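You operate a simulated robot arm through the tools that you are given. There is no shell and no other tool. Be economical: measure what you need, move in short steps, check, and stop when the job is done.

Carry out the task below with a simulated robot arm. There is one attempt and no reset: what you move stays moved.

JOB
Fetch the pack labelled "pegs" from the top of the hose table and set it on the blue panel.

The check looks at the end state, three seconds after you hand in, the way a careful person would. Anything else that was tipped, shoved, dropped, spilled or broken makes it a failure.

ROBOT AND FRAMES
A 7-joint arm with a two-finger parallel gripper, fixed in place. Base frame: the origin is at the foot of the arm, x ahead of it, y to its left, z up; the work surface is at about z = 0.78. Lengths are in m, angles in rad, forces in N, time in s.
With the tool pointing down near the work surface it reaches from about 0.3 to 0.7 m from the base axis. Its first joint turns from -1.152 to 1.152 rad. Payload 1.57 kg.
Tool frame: the origin (TCP) lies between the finger pads and is the grasp point; the fingertips stand 0.03 m ahead of it; z points along the fingers, y is the line along which they close. The gripper opens to 0.11 m. The fingers are 0.024 m wide and 0.012 m thick; the gripper's body (0.048 by 0.112 m) begins 0.078 m behind the TCP.
Orientation is that of the tool frame in the base frame, as a unit quaternion [x, y, z, w]. With the fingers straight down and closing along the base's y, the tool's x points along the base's -x, its y along +y and its z along -z.

CONTROLS
- The arm moves only by the tool nudge_tool. Its argument "series" is a list of rows, each a list of 7 numbers: the turn, a rotation vector about the tool's x, y, z in units of 8 degrees (1.0 is 8 degrees), then the shift along the tool's x, y, z in units of 40 mm (1.0 is 40 mm), then the finger opening in m, from 0 to 0.11. In form: [[rx, ry, rz, x, y, z, claw], ...]. A call has 1 to 8 rows; each row shifts and turns the commanded pose from where the row before left it, along the tool's axes as they then stand. A call with a number of a shift or a turn outside -1 to 1 is refused whole. Each row takes 0.2 s and may step no farther than 0.05 m and 0.15 rad from the row before; otherwise, or with a gripper value out of range, the whole call is refused. Where a pose cannot be reached the arm comes as near as it can. A force on the tool above 40 N (or 10 N above the force at the start of the call, whichever is more), or a blocked arm, ends the call early, and 0.2 s more pass. Each finger travels about 0.108 m/s and halts on what it meets, pressing with about 43 N; the grip force reading is that of the motor and also rises with nothing between the fingers. The clock runs only during rows and for 0.2 s after the last one: add rows that do not move to give the fingers time. The reply holds the time, the measured pose of the TCP, the force on the tool along the base axes, the opening and the grip force, in the units named above and with some noise.
- Cameras (640 x 400 px; columns grow to the right, rows downward): "scene" is fixed at [0.1443, -0.3759, 1.4067]; the picture's right is [0.92, -0.39, 0.00], its down [-0.21, -0.50, -0.84] and it looks along [0.33, 0.77, -0.54] (base axes); focal length 323 px, centre (320, 200). "wrist" rides on the gripper at [-0.036, 0, -0.08] in the tool frame; the picture's right is [0.00, -1.00, 0.00], its down [0.97, 0.00, -0.24] and it looks along [0.24, 0.00, 0.97] (tool axes); focal length 218 px, centre (320, 200). There is no depth. A picture from a camera that has moved, and an enlarged one, comes with that camera's place and axes in the base frame and with its lens.
- get_image(camera): a new picture of that camera. It takes no simulated time.
- zoom(camera, box): a new picture of the part [left, top, right, bottom] of that camera's present view, enlarged. It takes no simulated time.
- finish_job(): hands the job in; it is judged then, once.

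Go step by step. Nothing tells you positions but the pictures and the camera data: compare them with the known pose of the tool, close in by small moves and look again before you grip or let go. The budget is 90 turns and 46 pictures, counting those below and the enlarged ones. Unless the task says otherwise, let go and move clear before handing in, and close with one line.

The tools are called as name(argument=value, ...) on one line, values as JSON. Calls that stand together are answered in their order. nudge_tool: Moves the arm, as the interface text tells. Its arguments: {"type":"object","properties":{"series":{"type":"array","items":{"type":"array","items":{"type":"number"}}}},"required":["series"]} The other tools are called the same way: get_image (camera) takes a picture; zoom (camera, box) takes an enlarged picture of a part of a camera's view; finish_job () hands the job in.

At the start:

```text
time: 0.0
ee_pos: [0.2708, 0.2628, 1.0107]
tool_rot: [0.0, 1.0, -0.001, 0.0]
contact_force: [0.0, 0.5, -0.1]
grip_width: 0.1099
grip_force: 0.0
```

scene: 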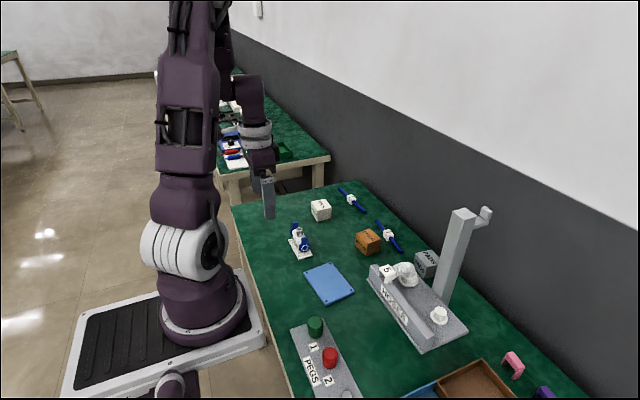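
wrist: 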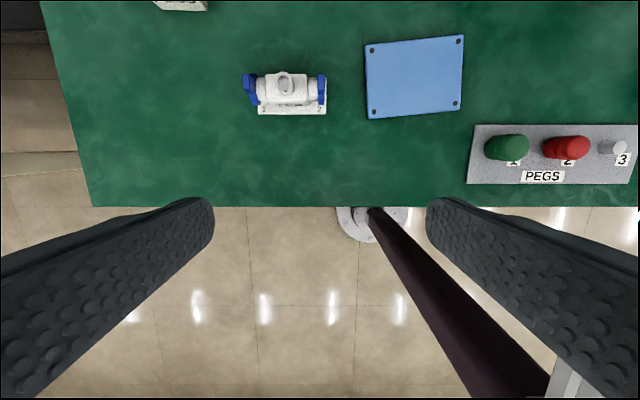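

I see a few small boxes, a blue panel, and a grey fixture with a hose. I'll zoom in to read the labels.

zoom(camera="scene", box=[340, 190, 500, 360])

zoom(camera="scene", box=[270, 180, 420, 280])

```text
2.35 times, centred on (420, 275) of scene
camera zoom: at [0.1443, -0.3759, 1.4067], right [0.92, -0.39, 0.0], down [-0.21, -0.5, -0.84], along [0.33, 0.77, -0.54], focal length 760 px, centre (85, 24)
```

zoom: 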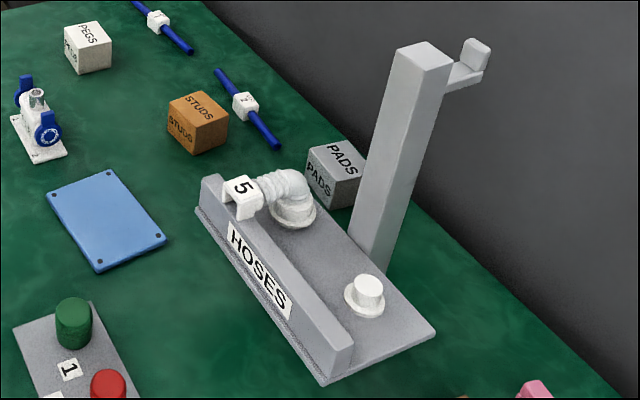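

```text
4.00 times, centred on (345, 230) of scene
camera zoom: at [0.1443, -0.3759, 1.4067], right [0.92, -0.39, 0.0], down [-0.21, -0.5, -0.84], along [0.33, 0.77, -0.54], focal length 1293 px, centre (220, 80)
```

zoom: 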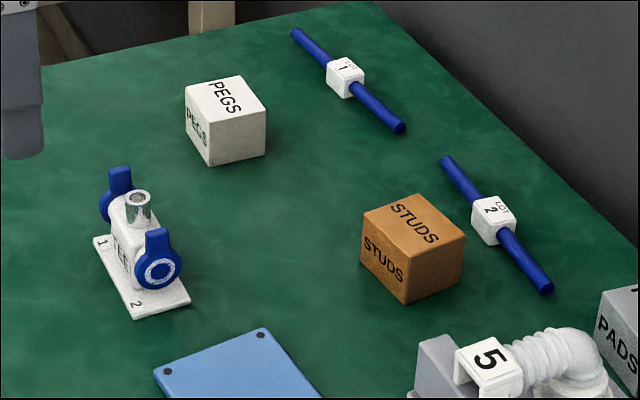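

The white box is PEGS, at roughly (0.49, 0.42) by my reckoning. I'll move above it at the present height and look with the wrist camera.

nudge_tool(series=[[0, 0, 0, -0.9, 0.7, 0, 0.11], [0, 0, 0, -0.9, 0.7, 0, 0.11], [0, 0, 0, -0.9, 0.7, 0, 0.11], [0, 0, 0, -0.9, 0.7, 0, 0.11], [0, 0, 0, -0.9, 0.7, 0, 0.11], [0, 0, 0, 0, 0, 0, 0.11]])

get_image(camera="wrist")

```text
time: 1.4
ee_pos: [0.4504, 0.4035, 1.0086]
tool_rot: [0.0, 1.0, -0.001, 0.0]
contact_force: [-0.1, 0.4, -0.9]
grip_width: 0.1101
grip_force: 0.1
```

```text
41 pictures are left
camera wrist: at [0.4868, 0.4029, 1.0894], right [0.0, -1.0, 0.0], down [-0.97, 0.0, 0.24], along [-0.24, 0.0, -0.97], focal length 218 px, centre (320, 200)
```

wrist: 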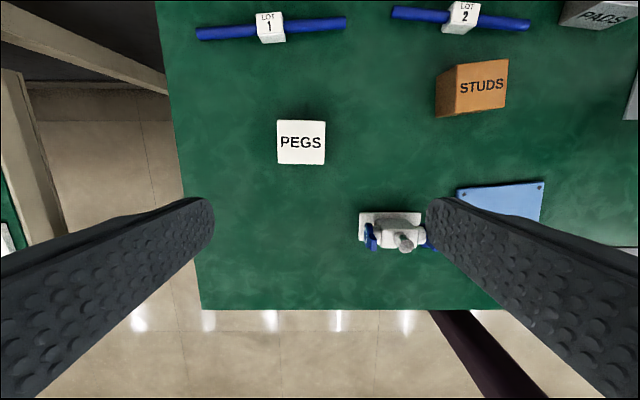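

The box's top is centred at about (0.491, 0.426), is square to the base axes and about 0.055 m wide. The blue panel's centre comes out at about (0.393, 0.142) from both cameras. I'll move over the box and part of the way down, then check.

nudge_tool(series=[[0, 0, 0, -0.52, 0.28, 0, 0.11], [0, 0, 0, -0.5, 0.28, 0, 0.11], [0, 0, 0, 0, 0, 1, 0.11], [0, 0, 0, 0, 0, 1, 0.11], [0, 0, 0, 0, 0, 0, 0.11]])

get_image(camera="wrist")

zoom(camera="scene", box=[270, 150, 390, 240])

```text
time: 2.6
ee_pos: [0.492, 0.4249, 0.9283]
tool_rot: [0.0, 1.0, -0.001, 0.0]
contact_force: [-0.2, 0.1, 0.4]
grip_width: 0.11
grip_force: 0.1
```

```text
40 pictures are left
camera wrist: at [0.529, 0.4255, 1.0091], right [0.0, -1.0, 0.0], down [-0.97, 0.0, 0.24], along [-0.24, 0.0, -0.97], focal length 218 px, centre (320, 200)
```

wrist: 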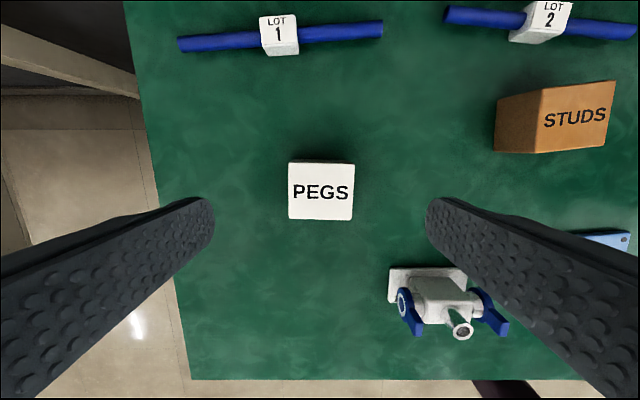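

```text
4.44 times, centred on (330, 195) of scene
camera zoom: at [0.1443, -0.3759, 1.4067], right [0.92, -0.39, 0.0], down [-0.21, -0.5, -0.84], along [0.33, 0.77, -0.54], focal length 1436 px, centre (276, 222)
```

zoom: 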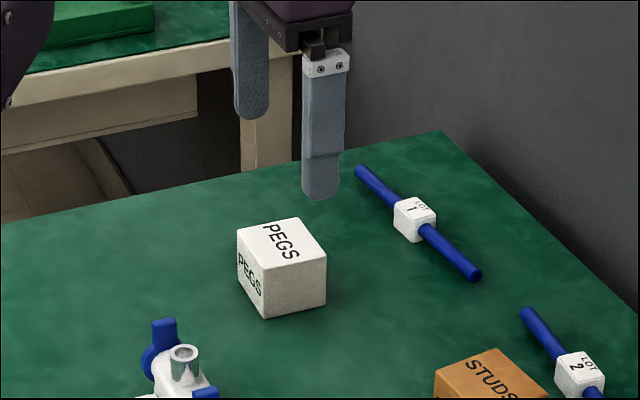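

The fingers straddle the box and it is centred at about (0.490, 0.4245). Next I'll go down to z≈0.818, not gripping yet.

nudge_tool(series=[[0, 0, 0, 0, 0, 0.7, 0.11], [0, 0, 0, 0, 0, 0.7, 0.11], [0, 0, 0, 0, 0, 0.7, 0.11], [0, 0, 0, 0.05, 0, 0.6, 0.11], [0, 0, 0, 0, 0, 0, 0.11]])

get_image(camera="wrist")

zoom(camera="scene", box=[270, 150, 390, 240])

```text
time: 3.8
ee_pos: [0.4903, 0.4259, 0.8227]
tool_rot: [0.0, 1.0, -0.001, 0.0]
contact_force: [0.2, 1.1, -0.4]
grip_width: 0.1099
grip_force: 0.1
```

```text
38 pictures are left
camera wrist: at [0.5262, 0.4258, 0.9025], right [0.0, -1.0, 0.0], down [-0.97, 0.0, 0.24], along [-0.24, 0.0, -0.97], focal length 218 px, centre (320, 200)
```

wrist: 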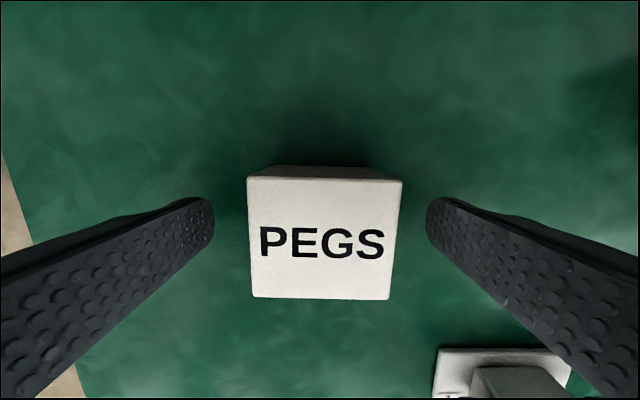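

```text
4.44 times, centred on (330, 195) of scene
camera zoom: at [0.1443, -0.3759, 1.4067], right [0.92, -0.39, 0.0], down [-0.21, -0.5, -0.84], along [0.33, 0.77, -0.54], focal length 1436 px, centre (276, 222)
```

zoom: 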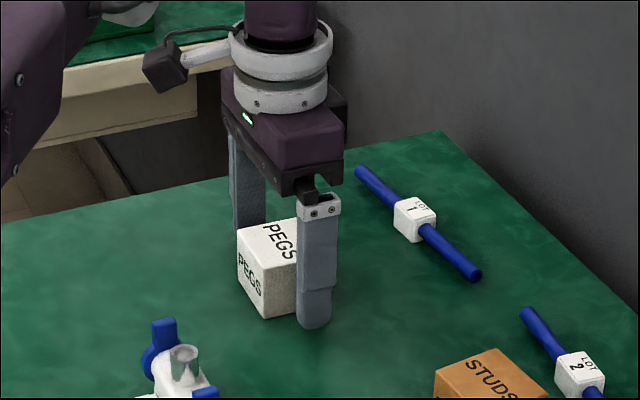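

The fingers stand on both sides of the box and clear of it. I'll go down 6 mm more and close.

nudge_tool(series=[[0, 0, 0, 0, -0.03, 0.15, 0.11], [0, 0, 0, 0, 0, 0, 0.08], [0, 0, 0, 0, 0, 0, 0.06], [0, 0, 0, 0, 0, 0, 0.04], [0, 0, 0, 0, 0, 0, 0.04], [0, 0, 0, 0, 0, 0, 0.04]])

```text
time: 5.2
ee_pos: [0.4894, 0.4245, 0.8162]
tool_rot: [0.001, 1.0, 0.0, -0.001]
contact_force: [0.6, -0.4, -0.1]
grip_width: 0.0555
grip_force: 42.9
```

The box is gripped at 0.0555 m. I'll lift it straight up and check.

nudge_tool(series=[[0, 0, 0, 0, 0, -0.5, 0.04], [0, 0, 0, 0, 0, -0.7, 0.04], [0, 0, 0, 0, 0, -0.8, 0.04], [0, 0, 0, 0, 0, -0.9, 0.04], [0, 0, 0, 0, 0, -0.6, 0.04], [0, 0, 0, 0, 0, 0, 0.04]])

get_image(camera="scene")

get_image(camera="wrist")

```text
time: 6.6
ee_pos: [0.4907, 0.4246, 0.956]
tool_rot: [0.0, 1.0, 0.001, 0.001]
contact_force: [-0.5, -0.3, -0.4]
grip_width: 0.0399
grip_force: 0.1
```

```text
36 pictures are left
```

scene: 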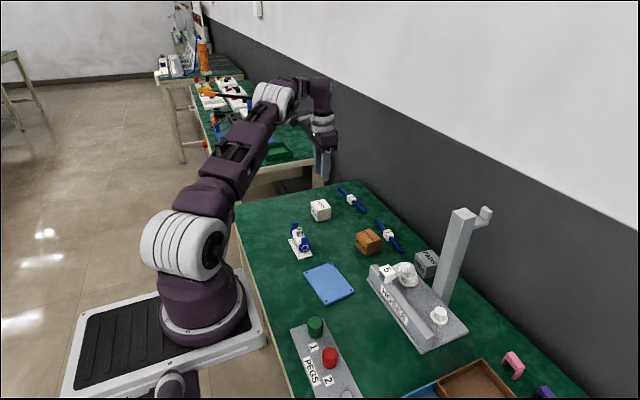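

```text
35 pictures are left
camera wrist: at [0.5278, 0.4242, 1.0369], right [0.0, -1.0, 0.0], down [-0.97, 0.0, 0.24], along [-0.24, 0.0, -0.97], focal length 218 px, centre (320, 200)
```

wrist: 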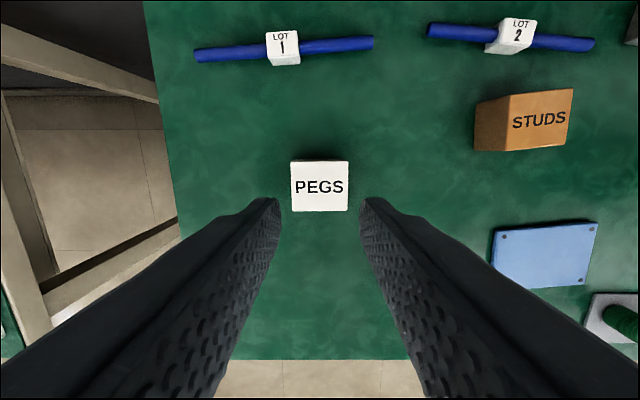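

The box slipped out and still stands in its place, unmoved and upright. I'll go down again, grip lower with the closing command at 0, and lift in small slow steps while watching the force.

nudge_tool(series=[[0, 0, 0, 0, 0, 0, 0.11], [0, 0, 0, 0, 0, 0, 0.11], [0, 0, 0, 0, 0, 0, 0.11], [0, 0, 0, 0, 0, 0.7, 0.11], [0, 0, 0, 0, 0, 0.8, 0.11], [0, 0, 0, 0, 0, 0.8, 0.11], [0, 0, 0, 0, 0, 0.8, 0.11], [0, 0, 0, 0, 0, 0.3, 0.11]])

get_image(camera="wrist")

zoom(camera="scene", box=[290, 170, 360, 230])

```text
time: 8.4
ee_pos: [0.4916, 0.424, 0.8196]
tool_rot: [0.0, 1.0, 0.001, 0.0]
contact_force: [0.5, -0.2, -0.1]
grip_width: 0.1099
grip_force: 0.0
```

```text
34 pictures are left
camera wrist: at [0.5272, 0.4237, 0.9013], right [0.0, -1.0, 0.0], down [-0.97, 0.0, 0.24], along [-0.24, 0.0, -0.97], focal length 218 px, centre (320, 200)
```

wrist: 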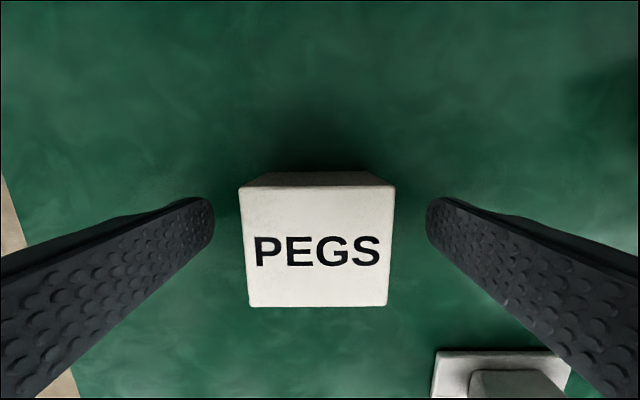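

```text
6.67 times, centred on (325, 200) of scene
camera zoom: at [0.1443, -0.3759, 1.4067], right [0.92, -0.39, 0.0], down [-0.21, -0.5, -0.84], along [0.33, 0.77, -0.54], focal length 2155 px, centre (287, 200)
```

zoom: 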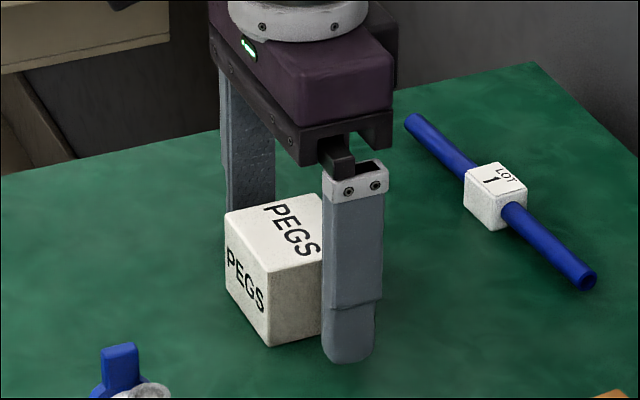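

The box is centred and upright as before. I'll lower 6 mm and close fully.

nudge_tool(series=[[0, 0, 0, 0.02, 0, 0.15, 0.11], [0, 0, 0, 0, 0, 0, 0.07], [0, 0, 0, 0, 0, 0, 0.05], [0, 0, 0, 0, 0, 0, 0.0], [0, 0, 0, 0, 0, 0, 0.0], [0, 0, 0, 0, 0, 0, 0.0], [0, 0, 0, 0, 0, -0.05, 0.0], [0, 0, 0, 0, 0, -0.05, 0.0]])

```text
time: 10.2
ee_pos: [0.4881, 0.4231, 0.8188]
tool_rot: [0.0, 1.0, -0.001, 0.001]
contact_force: [-1.0, -0.2, -0.5]
grip_width: 0.0552
grip_force: 43.2
```

nudge_tool(series=[[0, 0, 0, 0, 0, -0.1, 0.0], [0, 0, 0, 0, 0, -0.1, 0.0], [0, 0, 0, 0, 0, -0.1, 0.0], [0, 0, 0, 0, 0, 0, 0.0]])

get_image(camera="wrist")

zoom(camera="scene", box=[290, 170, 360, 230])

```text
time: 11.2
ee_pos: [0.4891, 0.4247, 0.8306]
tool_rot: [0.001, 1.0, 0.0, 0.0]
contact_force: [-0.1, 0.7, -0.6]
grip_width: 0.0553
grip_force: 43.3
```

```text
32 pictures are left
camera wrist: at [0.5255, 0.4247, 0.9115], right [0.0, -1.0, 0.0], down [-0.97, 0.0, 0.24], along [-0.24, 0.0, -0.97], focal length 218 px, centre (320, 200)
```

wrist: 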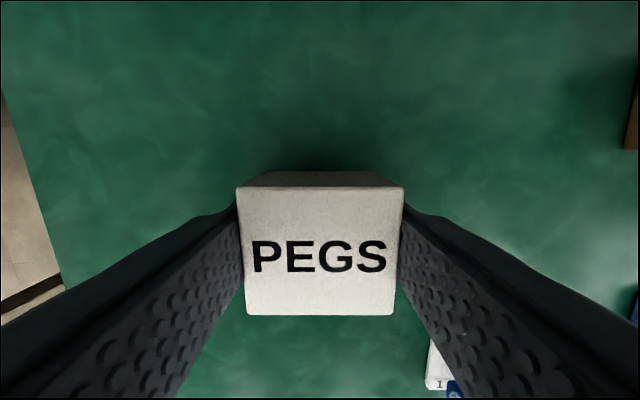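

```text
6.67 times, centred on (325, 200) of scene
camera zoom: at [0.1443, -0.3759, 1.4067], right [0.92, -0.39, 0.0], down [-0.21, -0.5, -0.84], along [0.33, 0.77, -0.54], focal length 2155 px, centre (287, 200)
```

zoom: 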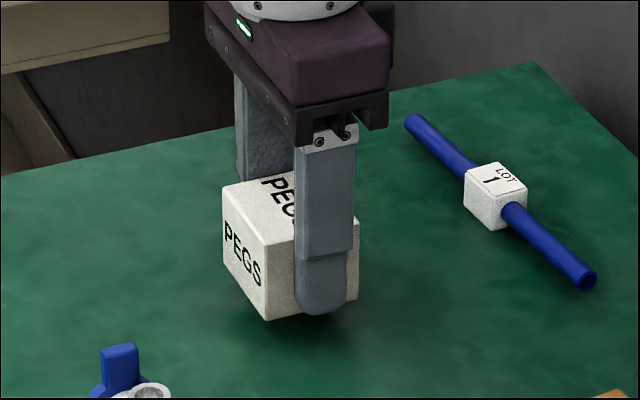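

The box is off the table and held this time, so the earlier lift was probably too fast. I'll keep rising slowly.

nudge_tool(series=[[0, 0, 0, 0, 0, -0.1, 0.0], [0, 0, 0, 0, 0, -0.15, 0.0], [0, 0, 0, 0, 0, -0.2, 0.0], [0, 0, 0, 0, 0, -0.2, 0.0], [0, 0, 0, 0, 0, -0.2, 0.0], [0, 0, 0, 0, 0, -0.2, 0.0], [0, 0, 0, 0, 0, -0.15, 0.0], [0, 0, 0, 0, 0, -0.1, 0.0]])

get_image(camera="wrist")

```text
time: 13.0
ee_pos: [0.488, 0.4235, 0.8828]
tool_rot: [0.0, 1.0, 0.001, 0.001]
contact_force: [0.5, -0.2, -1.2]
grip_width: 0.0551
grip_force: 42.3
```

```text
30 pictures are left
camera wrist: at [0.5253, 0.4236, 0.9639], right [0.0, -1.0, 0.0], down [-0.97, 0.0, 0.24], along [-0.24, 0.0, -0.97], focal length 218 px, centre (320, 200)
```

wrist: 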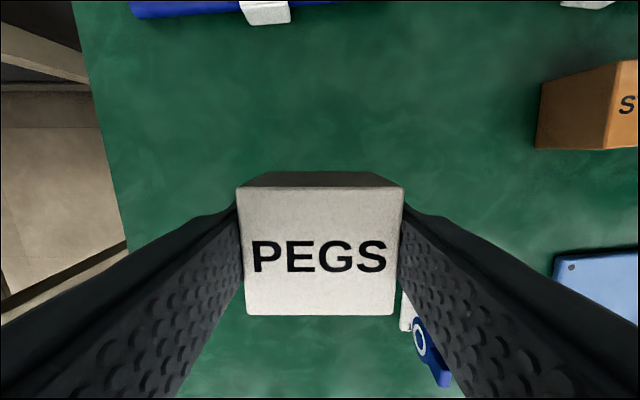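

The box sits in the grip exactly as before, with no slip. I'll rise 40 mm more and begin a slow sideways move.

nudge_tool(series=[[0, 0, 0, 0, 0, -0.1, 0.0], [0, 0, 0, 0, 0, -0.2, 0.0], [0, 0, 0, 0, 0, -0.2, 0.0], [0, 0, 0, 0, 0, -0.2, 0.0], [0, 0, 0, 0, 0, -0.2, 0.0], [0, 0, 0, 0.03, -0.1, -0.1, 0.0], [0, 0, 0, 0.07, -0.2, 0, 0.0], [0, 0, 0, 0.1, -0.3, 0, 0.0]])

nudge_tool(series=[[0, 0, 0, 0.1, -0.3, 0, 0.0], [0, 0, 0, 0.1, -0.3, 0, 0.0], [0, 0, 0, 0.1, -0.3, 0, 0.0], [0, 0, 0, 0.1, -0.3, 0, 0.0], [0, 0, 0, 0.1, -0.3, 0, 0.0], [0, 0, 0, 0.1, -0.3, 0, 0.0], [0, 0, 0, 0.1, -0.3, 0, 0.0], [0, 0, 0, 0.07, -0.2, 0, 0.0]])

get_image(camera="wrist")

```text
time: 14.8
ee_pos: [0.4812, 0.3994, 0.9242]
tool_rot: [0.0, 1.0, 0.001, 0.0]
contact_force: [0.1, 0.4, -1.8]
grip_width: 0.0552
grip_force: 43.2
```

```text
time: 16.6
ee_pos: [0.4522, 0.3087, 0.9227]
tool_rot: [0.0, 1.0, 0.0, 0.001]
contact_force: [-0.5, 0.1, -1.5]
grip_width: 0.0554
grip_force: 42.8
```

```text
29 pictures are left
camera wrist: at [0.4871, 0.3083, 1.0039], right [0.0, -1.0, 0.0], down [-0.97, 0.0, 0.24], along [-0.24, 0.0, -0.97], focal length 218 px, centre (320, 200)
```

wrist: 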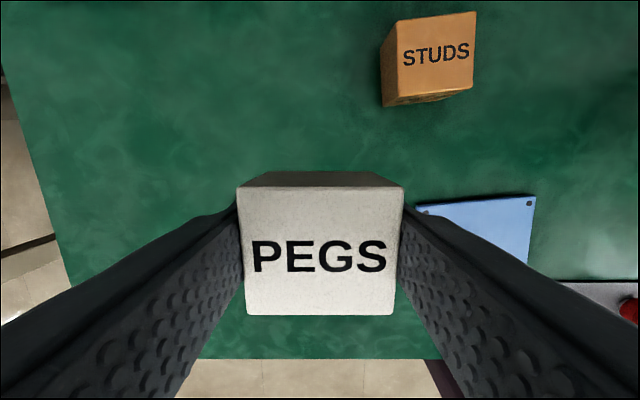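

Still firmly held. About 0.059 m in -x and 0.167 m in -y remain to the panel.

nudge_tool(series=[[0, 0, 0, 0.08, -0.2, 0, 0.0], [0, 0, 0, 0.1, -0.3, 0, 0.0], [0, 0, 0, 0.1, -0.3, 0, 0.0], [0, 0, 0, 0.1, -0.3, 0, 0.0], [0, 0, 0, 0.1, -0.3, 0, 0.0], [0, 0, 0, 0.1, -0.3, 0, 0.0], [0, 0, 0, 0.1, -0.3, 0, 0.0], [0, 0, 0, 0.1, -0.3, 0, 0.0]])

nudge_tool(series=[[0, 0, 0, 0.12, -0.3, 0, 0.0], [0, 0, 0, 0.12, -0.3, 0, 0.0], [0, 0, 0, 0.12, -0.3, 0, 0.0], [0, 0, 0, 0.12, -0.3, 0, 0.0], [0, 0, 0, 0.12, -0.3, 0, 0.0], [0, 0, 0, 0.1, -0.25, 0, 0.0], [0, 0, 0, 0, -0.12, 0, 0.0], [0, 0, 0, 0, 0, 0, 0.0]])

get_image(camera="wrist")

get_image(camera="scene")

```text
time: 18.4
ee_pos: [0.4194, 0.216, 0.9218]
tool_rot: [0.0, 1.0, 0.0, -0.001]
contact_force: [-0.2, -0.6, -0.6]
grip_width: 0.0552
grip_force: 43.4
```

```text
time: 20.2
ee_pos: [0.3908, 0.1413, 0.9219]
tool_rot: [0.0, 1.0, 0.0, 0.001]
contact_force: [-0.3, 0.3, -0.7]
grip_width: 0.0554
grip_force: 43.0
```

```text
28 pictures are left
camera wrist: at [0.4271, 0.1418, 1.0033], right [0.0, -1.0, 0.0], down [-0.97, 0.0, 0.24], along [-0.24, 0.0, -0.97], focal length 218 px, centre (320, 200)
```

wrist: 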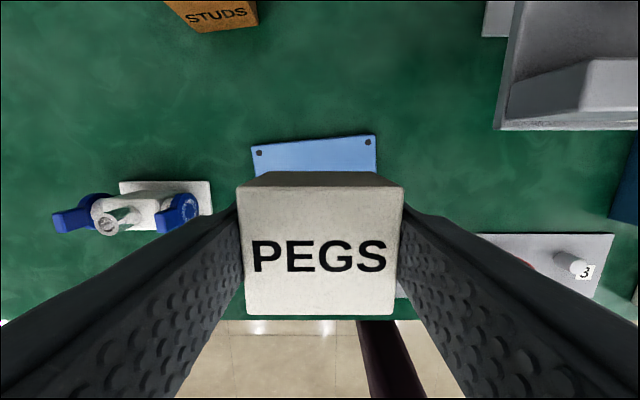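

```text
27 pictures are left
```

scene: 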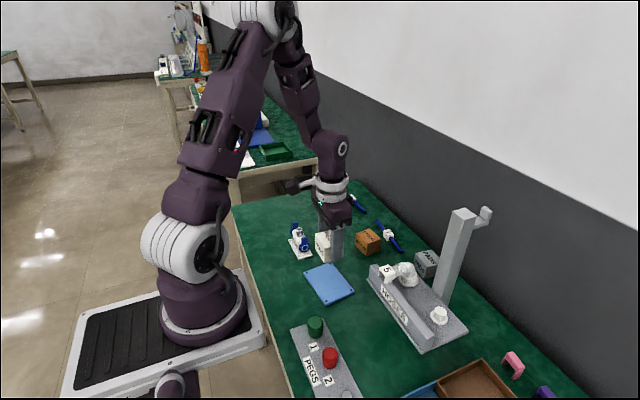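

The box is over the panel, whose centre I now put at about (0.393, 0.144), about 0.12 by 0.08 m. I'll lower slowly to z≈0.835, then look.

nudge_tool(series=[[0, 0, 0, -0.05, 0.05, 0.1, 0.0], [0, 0, 0, 0, 0, 0.2, 0.0], [0, 0, 0, 0, 0, 0.3, 0.0], [0, 0, 0, 0, 0, 0.3, 0.0], [0, 0, 0, 0, 0, 0.3, 0.0], [0, 0, 0, 0, 0, 0.3, 0.0], [0, 0, 0, 0, 0, 0.2, 0.0], [0, 0, 0, 0, 0, 0.1, 0.0]])

nudge_tool(series=[[0, 0, 0, 0, 0, 0.1, 0.0], [0, 0, 0, 0, 0, 0.15, 0.0], [0, 0, 0, 0, 0, 0.1, 0.0], [0, 0, 0, 0, 0, 0, 0.0]])

zoom(camera="scene", box=[270, 220, 390, 320])

get_image(camera="wrist")

```text
time: 22.0
ee_pos: [0.3939, 0.1439, 0.8508]
tool_rot: [0.0, 1.0, 0.001, 0.0]
contact_force: [0.0, 0.6, -0.5]
grip_width: 0.0555
grip_force: 43.3
```

```text
time: 23.0
ee_pos: [0.3934, 0.144, 0.8355]
tool_rot: [0.001, 1.0, 0.0, 0.0]
contact_force: [0.5, -0.3, -1.0]
grip_width: 0.0552
grip_force: 42.7
```

```text
4.00 times, centred on (330, 270) of scene
camera zoom: at [0.1443, -0.3759, 1.4067], right [0.92, -0.39, 0.0], down [-0.21, -0.5, -0.84], along [0.33, 0.77, -0.54], focal length 1293 px, centre (280, -80)
```

zoom: 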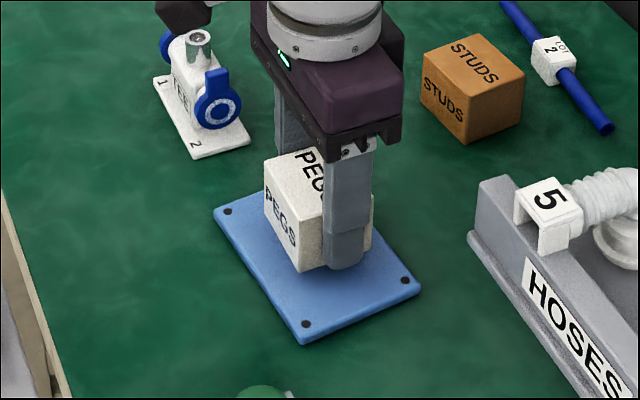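

```text
25 pictures are left
camera wrist: at [0.4297, 0.144, 0.9172], right [0.0, -1.0, 0.0], down [-0.97, 0.0, 0.24], along [-0.24, 0.0, -0.97], focal length 218 px, centre (320, 200)
```

wrist: 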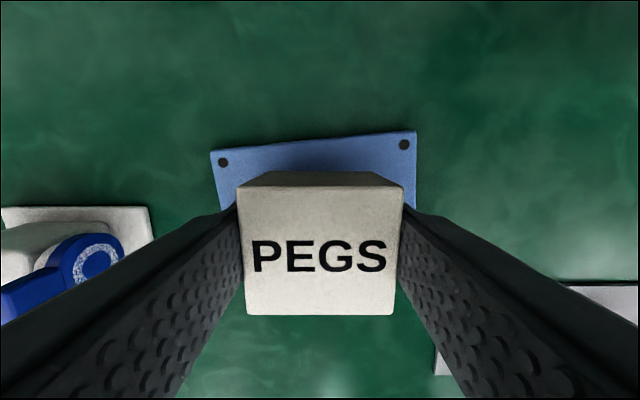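

The box is centred over the panel with a small gap below it. I'll lower in steps of about 2 mm and watch the force.

nudge_tool(series=[[0, 0, 0, 0, 0, 0.06, 0.0], [0, 0, 0, 0, 0, 0.06, 0.0], [0, 0, 0, 0, 0, 0.05, 0.0], [0, 0, 0, 0, 0, 0, 0.0]])

nudge_tool(series=[[0, 0, 0, 0, 0, 0.04, 0.0], [0, 0, 0, 0, 0, 0.04, 0.0], [0, 0, 0, 0, 0, 0, 0.0]])

zoom(camera="scene", box=[300, 240, 370, 310])

```text
time: 24.0
ee_pos: [0.3933, 0.1448, 0.8303]
tool_rot: [0.001, 1.0, 0.0, 0.001]
contact_force: [-0.7, -0.6, -1.1]
grip_width: 0.0554
grip_force: 43.4
```

```text
time: 24.8
ee_pos: [0.3927, 0.144, 0.8278]
tool_rot: [0.0, 1.0, 0.001, 0.0]
contact_force: [0.2, 0.6, -1.5]
grip_width: 0.0551
grip_force: 42.9
```

```text
5.71 times, centred on (335, 275) of scene
camera zoom: at [0.1443, -0.3759, 1.4067], right [0.92, -0.39, 0.0], down [-0.21, -0.5, -0.84], along [0.33, 0.77, -0.54], focal length 1847 px, centre (234, -229)
```

zoom: 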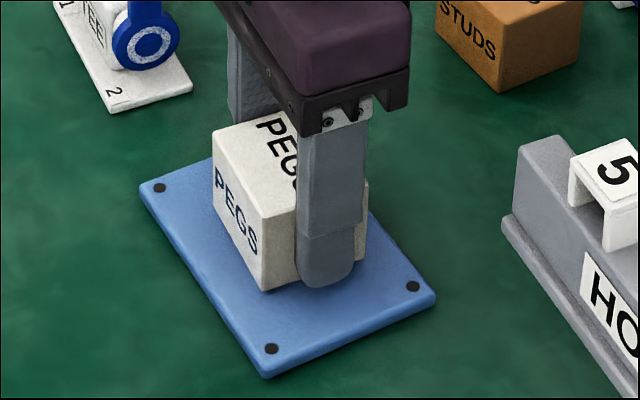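

The gap is nearly gone but there is no contact force yet. I'll continue down about 1 mm at a time.

nudge_tool(series=[[0, 0, 0, 0, 0, 0.03, 0.0], [0, 0, 0, 0, 0, 0.03, 0.0], [0, 0, 0, 0, 0, 0, 0.0]])

nudge_tool(series=[[0, 0, 0, 0, 0, 0.03, 0.0], [0, 0, 0, 0, 0, 0.03, 0.0], [0, 0, 0, 0, 0, 0, 0.0]])

zoom(camera="scene", box=[300, 240, 370, 310])

```text
time: 25.6
ee_pos: [0.3934, 0.1434, 0.824]
tool_rot: [0.0, 1.0, 0.0, 0.0]
contact_force: [-0.8, 0.6, -1.4]
grip_width: 0.0553
grip_force: 42.9
```

```text
time: 26.2
ee_pos: [0.3929, 0.1425, 0.8248]
tool_rot: [0.0, 1.0, 0.0, 0.0]
contact_force: [-3.6, 0.4, 15.8]
grip_width: 0.0554
grip_force: 42.8
stopped in row 3: the force on the tool passed its limit (the readings are from after the stop); the commanded pose is now the measured one
```

```text
5.71 times, centred on (335, 275) of scene
camera zoom: at [0.144, -0.376, 1.4067], right [0.92, -0.39, 0.0], down [-0.21, -0.5, -0.84], along [0.33, 0.77, -0.54], focal length 1847 px, centre (234, -229)
```

zoom: 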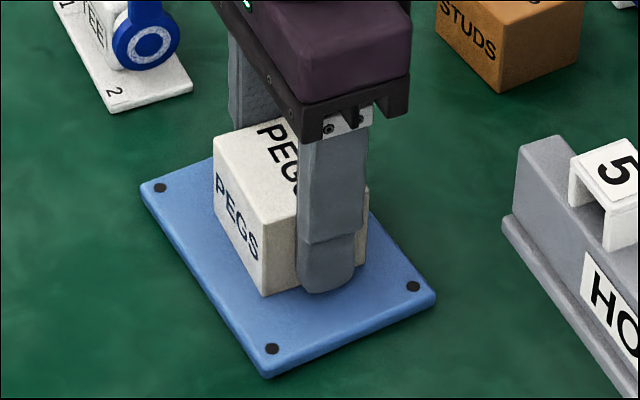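

The box has touched down on the panel (force 16 N up). I'll open slowly to 0.085 and hold.

nudge_tool(series=[[0, 0, 0, 0, 0, 0, 0.052], [0, 0, 0, 0, 0, 0, 0.058], [0, 0, 0, 0, 0, 0, 0.064], [0, 0, 0, 0, 0, 0, 0.075], [0, 0, 0, 0, 0, 0, 0.085], [0, 0, 0, 0, 0, 0, 0.085]])

get_image(camera="wrist")

```text
time: 27.6
ee_pos: [0.3945, 0.1437, 0.8229]
tool_rot: [0.0, 1.0, 0.0, 0.0]
contact_force: [-0.5, 0.2, 0.2]
grip_width: 0.085
grip_force: 0.0
```

```text
22 pictures are left
camera wrist: at [0.4303, 0.1432, 0.9042], right [0.0, -1.0, 0.0], down [-0.97, 0.0, 0.24], along [-0.24, 0.0, -0.97], focal length 218 px, centre (320, 200)
```

wrist: 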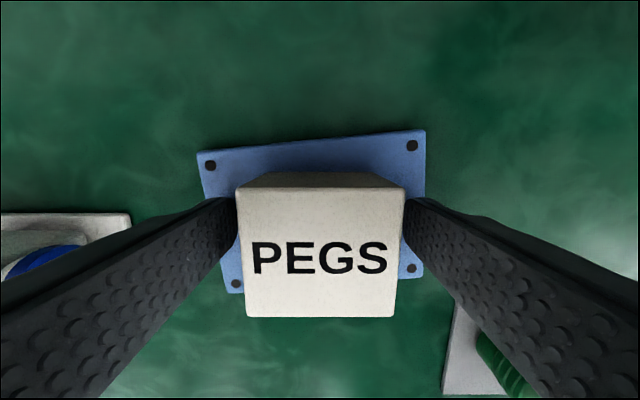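

The fingers are clear of the box. I'll rise straight up and check where it stands.

nudge_tool(series=[[0, 0, 0, 0, 0, -0.3, 0.085], [0, 0, 0, 0, 0, -0.5, 0.085], [0, 0, 0, 0, 0, -0.8, 0.085], [0, 0, 0, 0, 0, -1, 0.085], [0, 0, 0, 0, 0, -1, 0.085], [0, 0, 0, 0, 0, -1, 0.085], [0, 0, 0, 0, 0, 0, 0.085]])

get_image(camera="wrist")

zoom(camera="scene", box=[270, 180, 430, 320])

```text
time: 29.2
ee_pos: [0.3924, 0.1429, 1.0049]
tool_rot: [0.0, 1.0, 0.0, 0.0]
contact_force: [-0.1, -0.1, -0.4]
grip_width: 0.085
grip_force: 0.0
```

```text
21 pictures are left
camera wrist: at [0.4304, 0.1431, 1.0863], right [0.0, -1.0, 0.0], down [-0.97, 0.0, 0.24], along [-0.24, 0.0, -0.97], focal length 218 px, centre (320, 200)
```

wrist: 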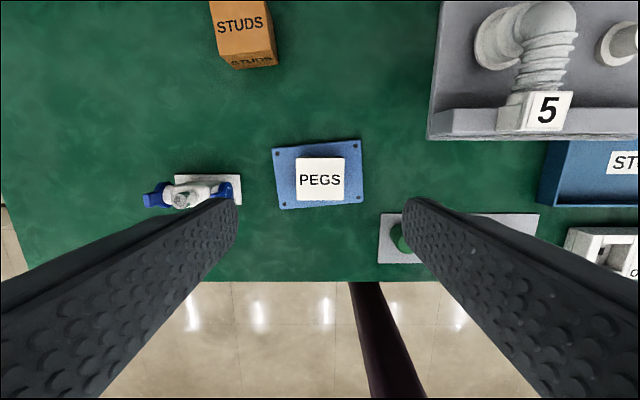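

```text
2.86 times, centred on (350, 250) of scene
camera zoom: at [0.1443, -0.3759, 1.4067], right [0.92, -0.39, 0.0], down [-0.21, -0.5, -0.84], along [0.33, 0.77, -0.54], focal length 923 px, centre (234, 57)
```

zoom: 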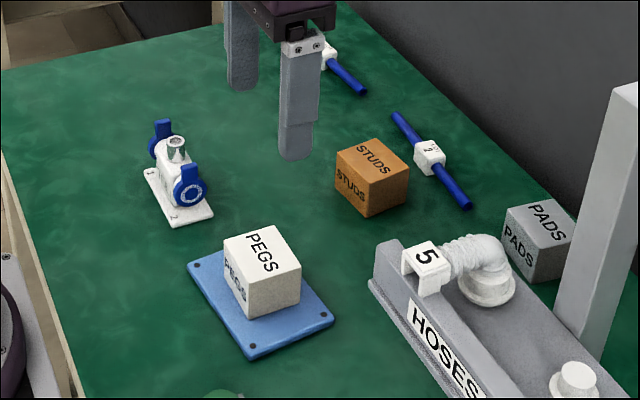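

The PEGS box stands upright and centred on the blue panel, the gripper is clear, and nothing else has moved, so I'm handing in.

finish_job()

```text
The job is handed in.
```

The "pegs" pack is on the blue panel, upright and near its centre, with the gripper open and clear. The first lift slipped, but the pack stayed upright in its place, and in the last pictures nothing else looked moved.
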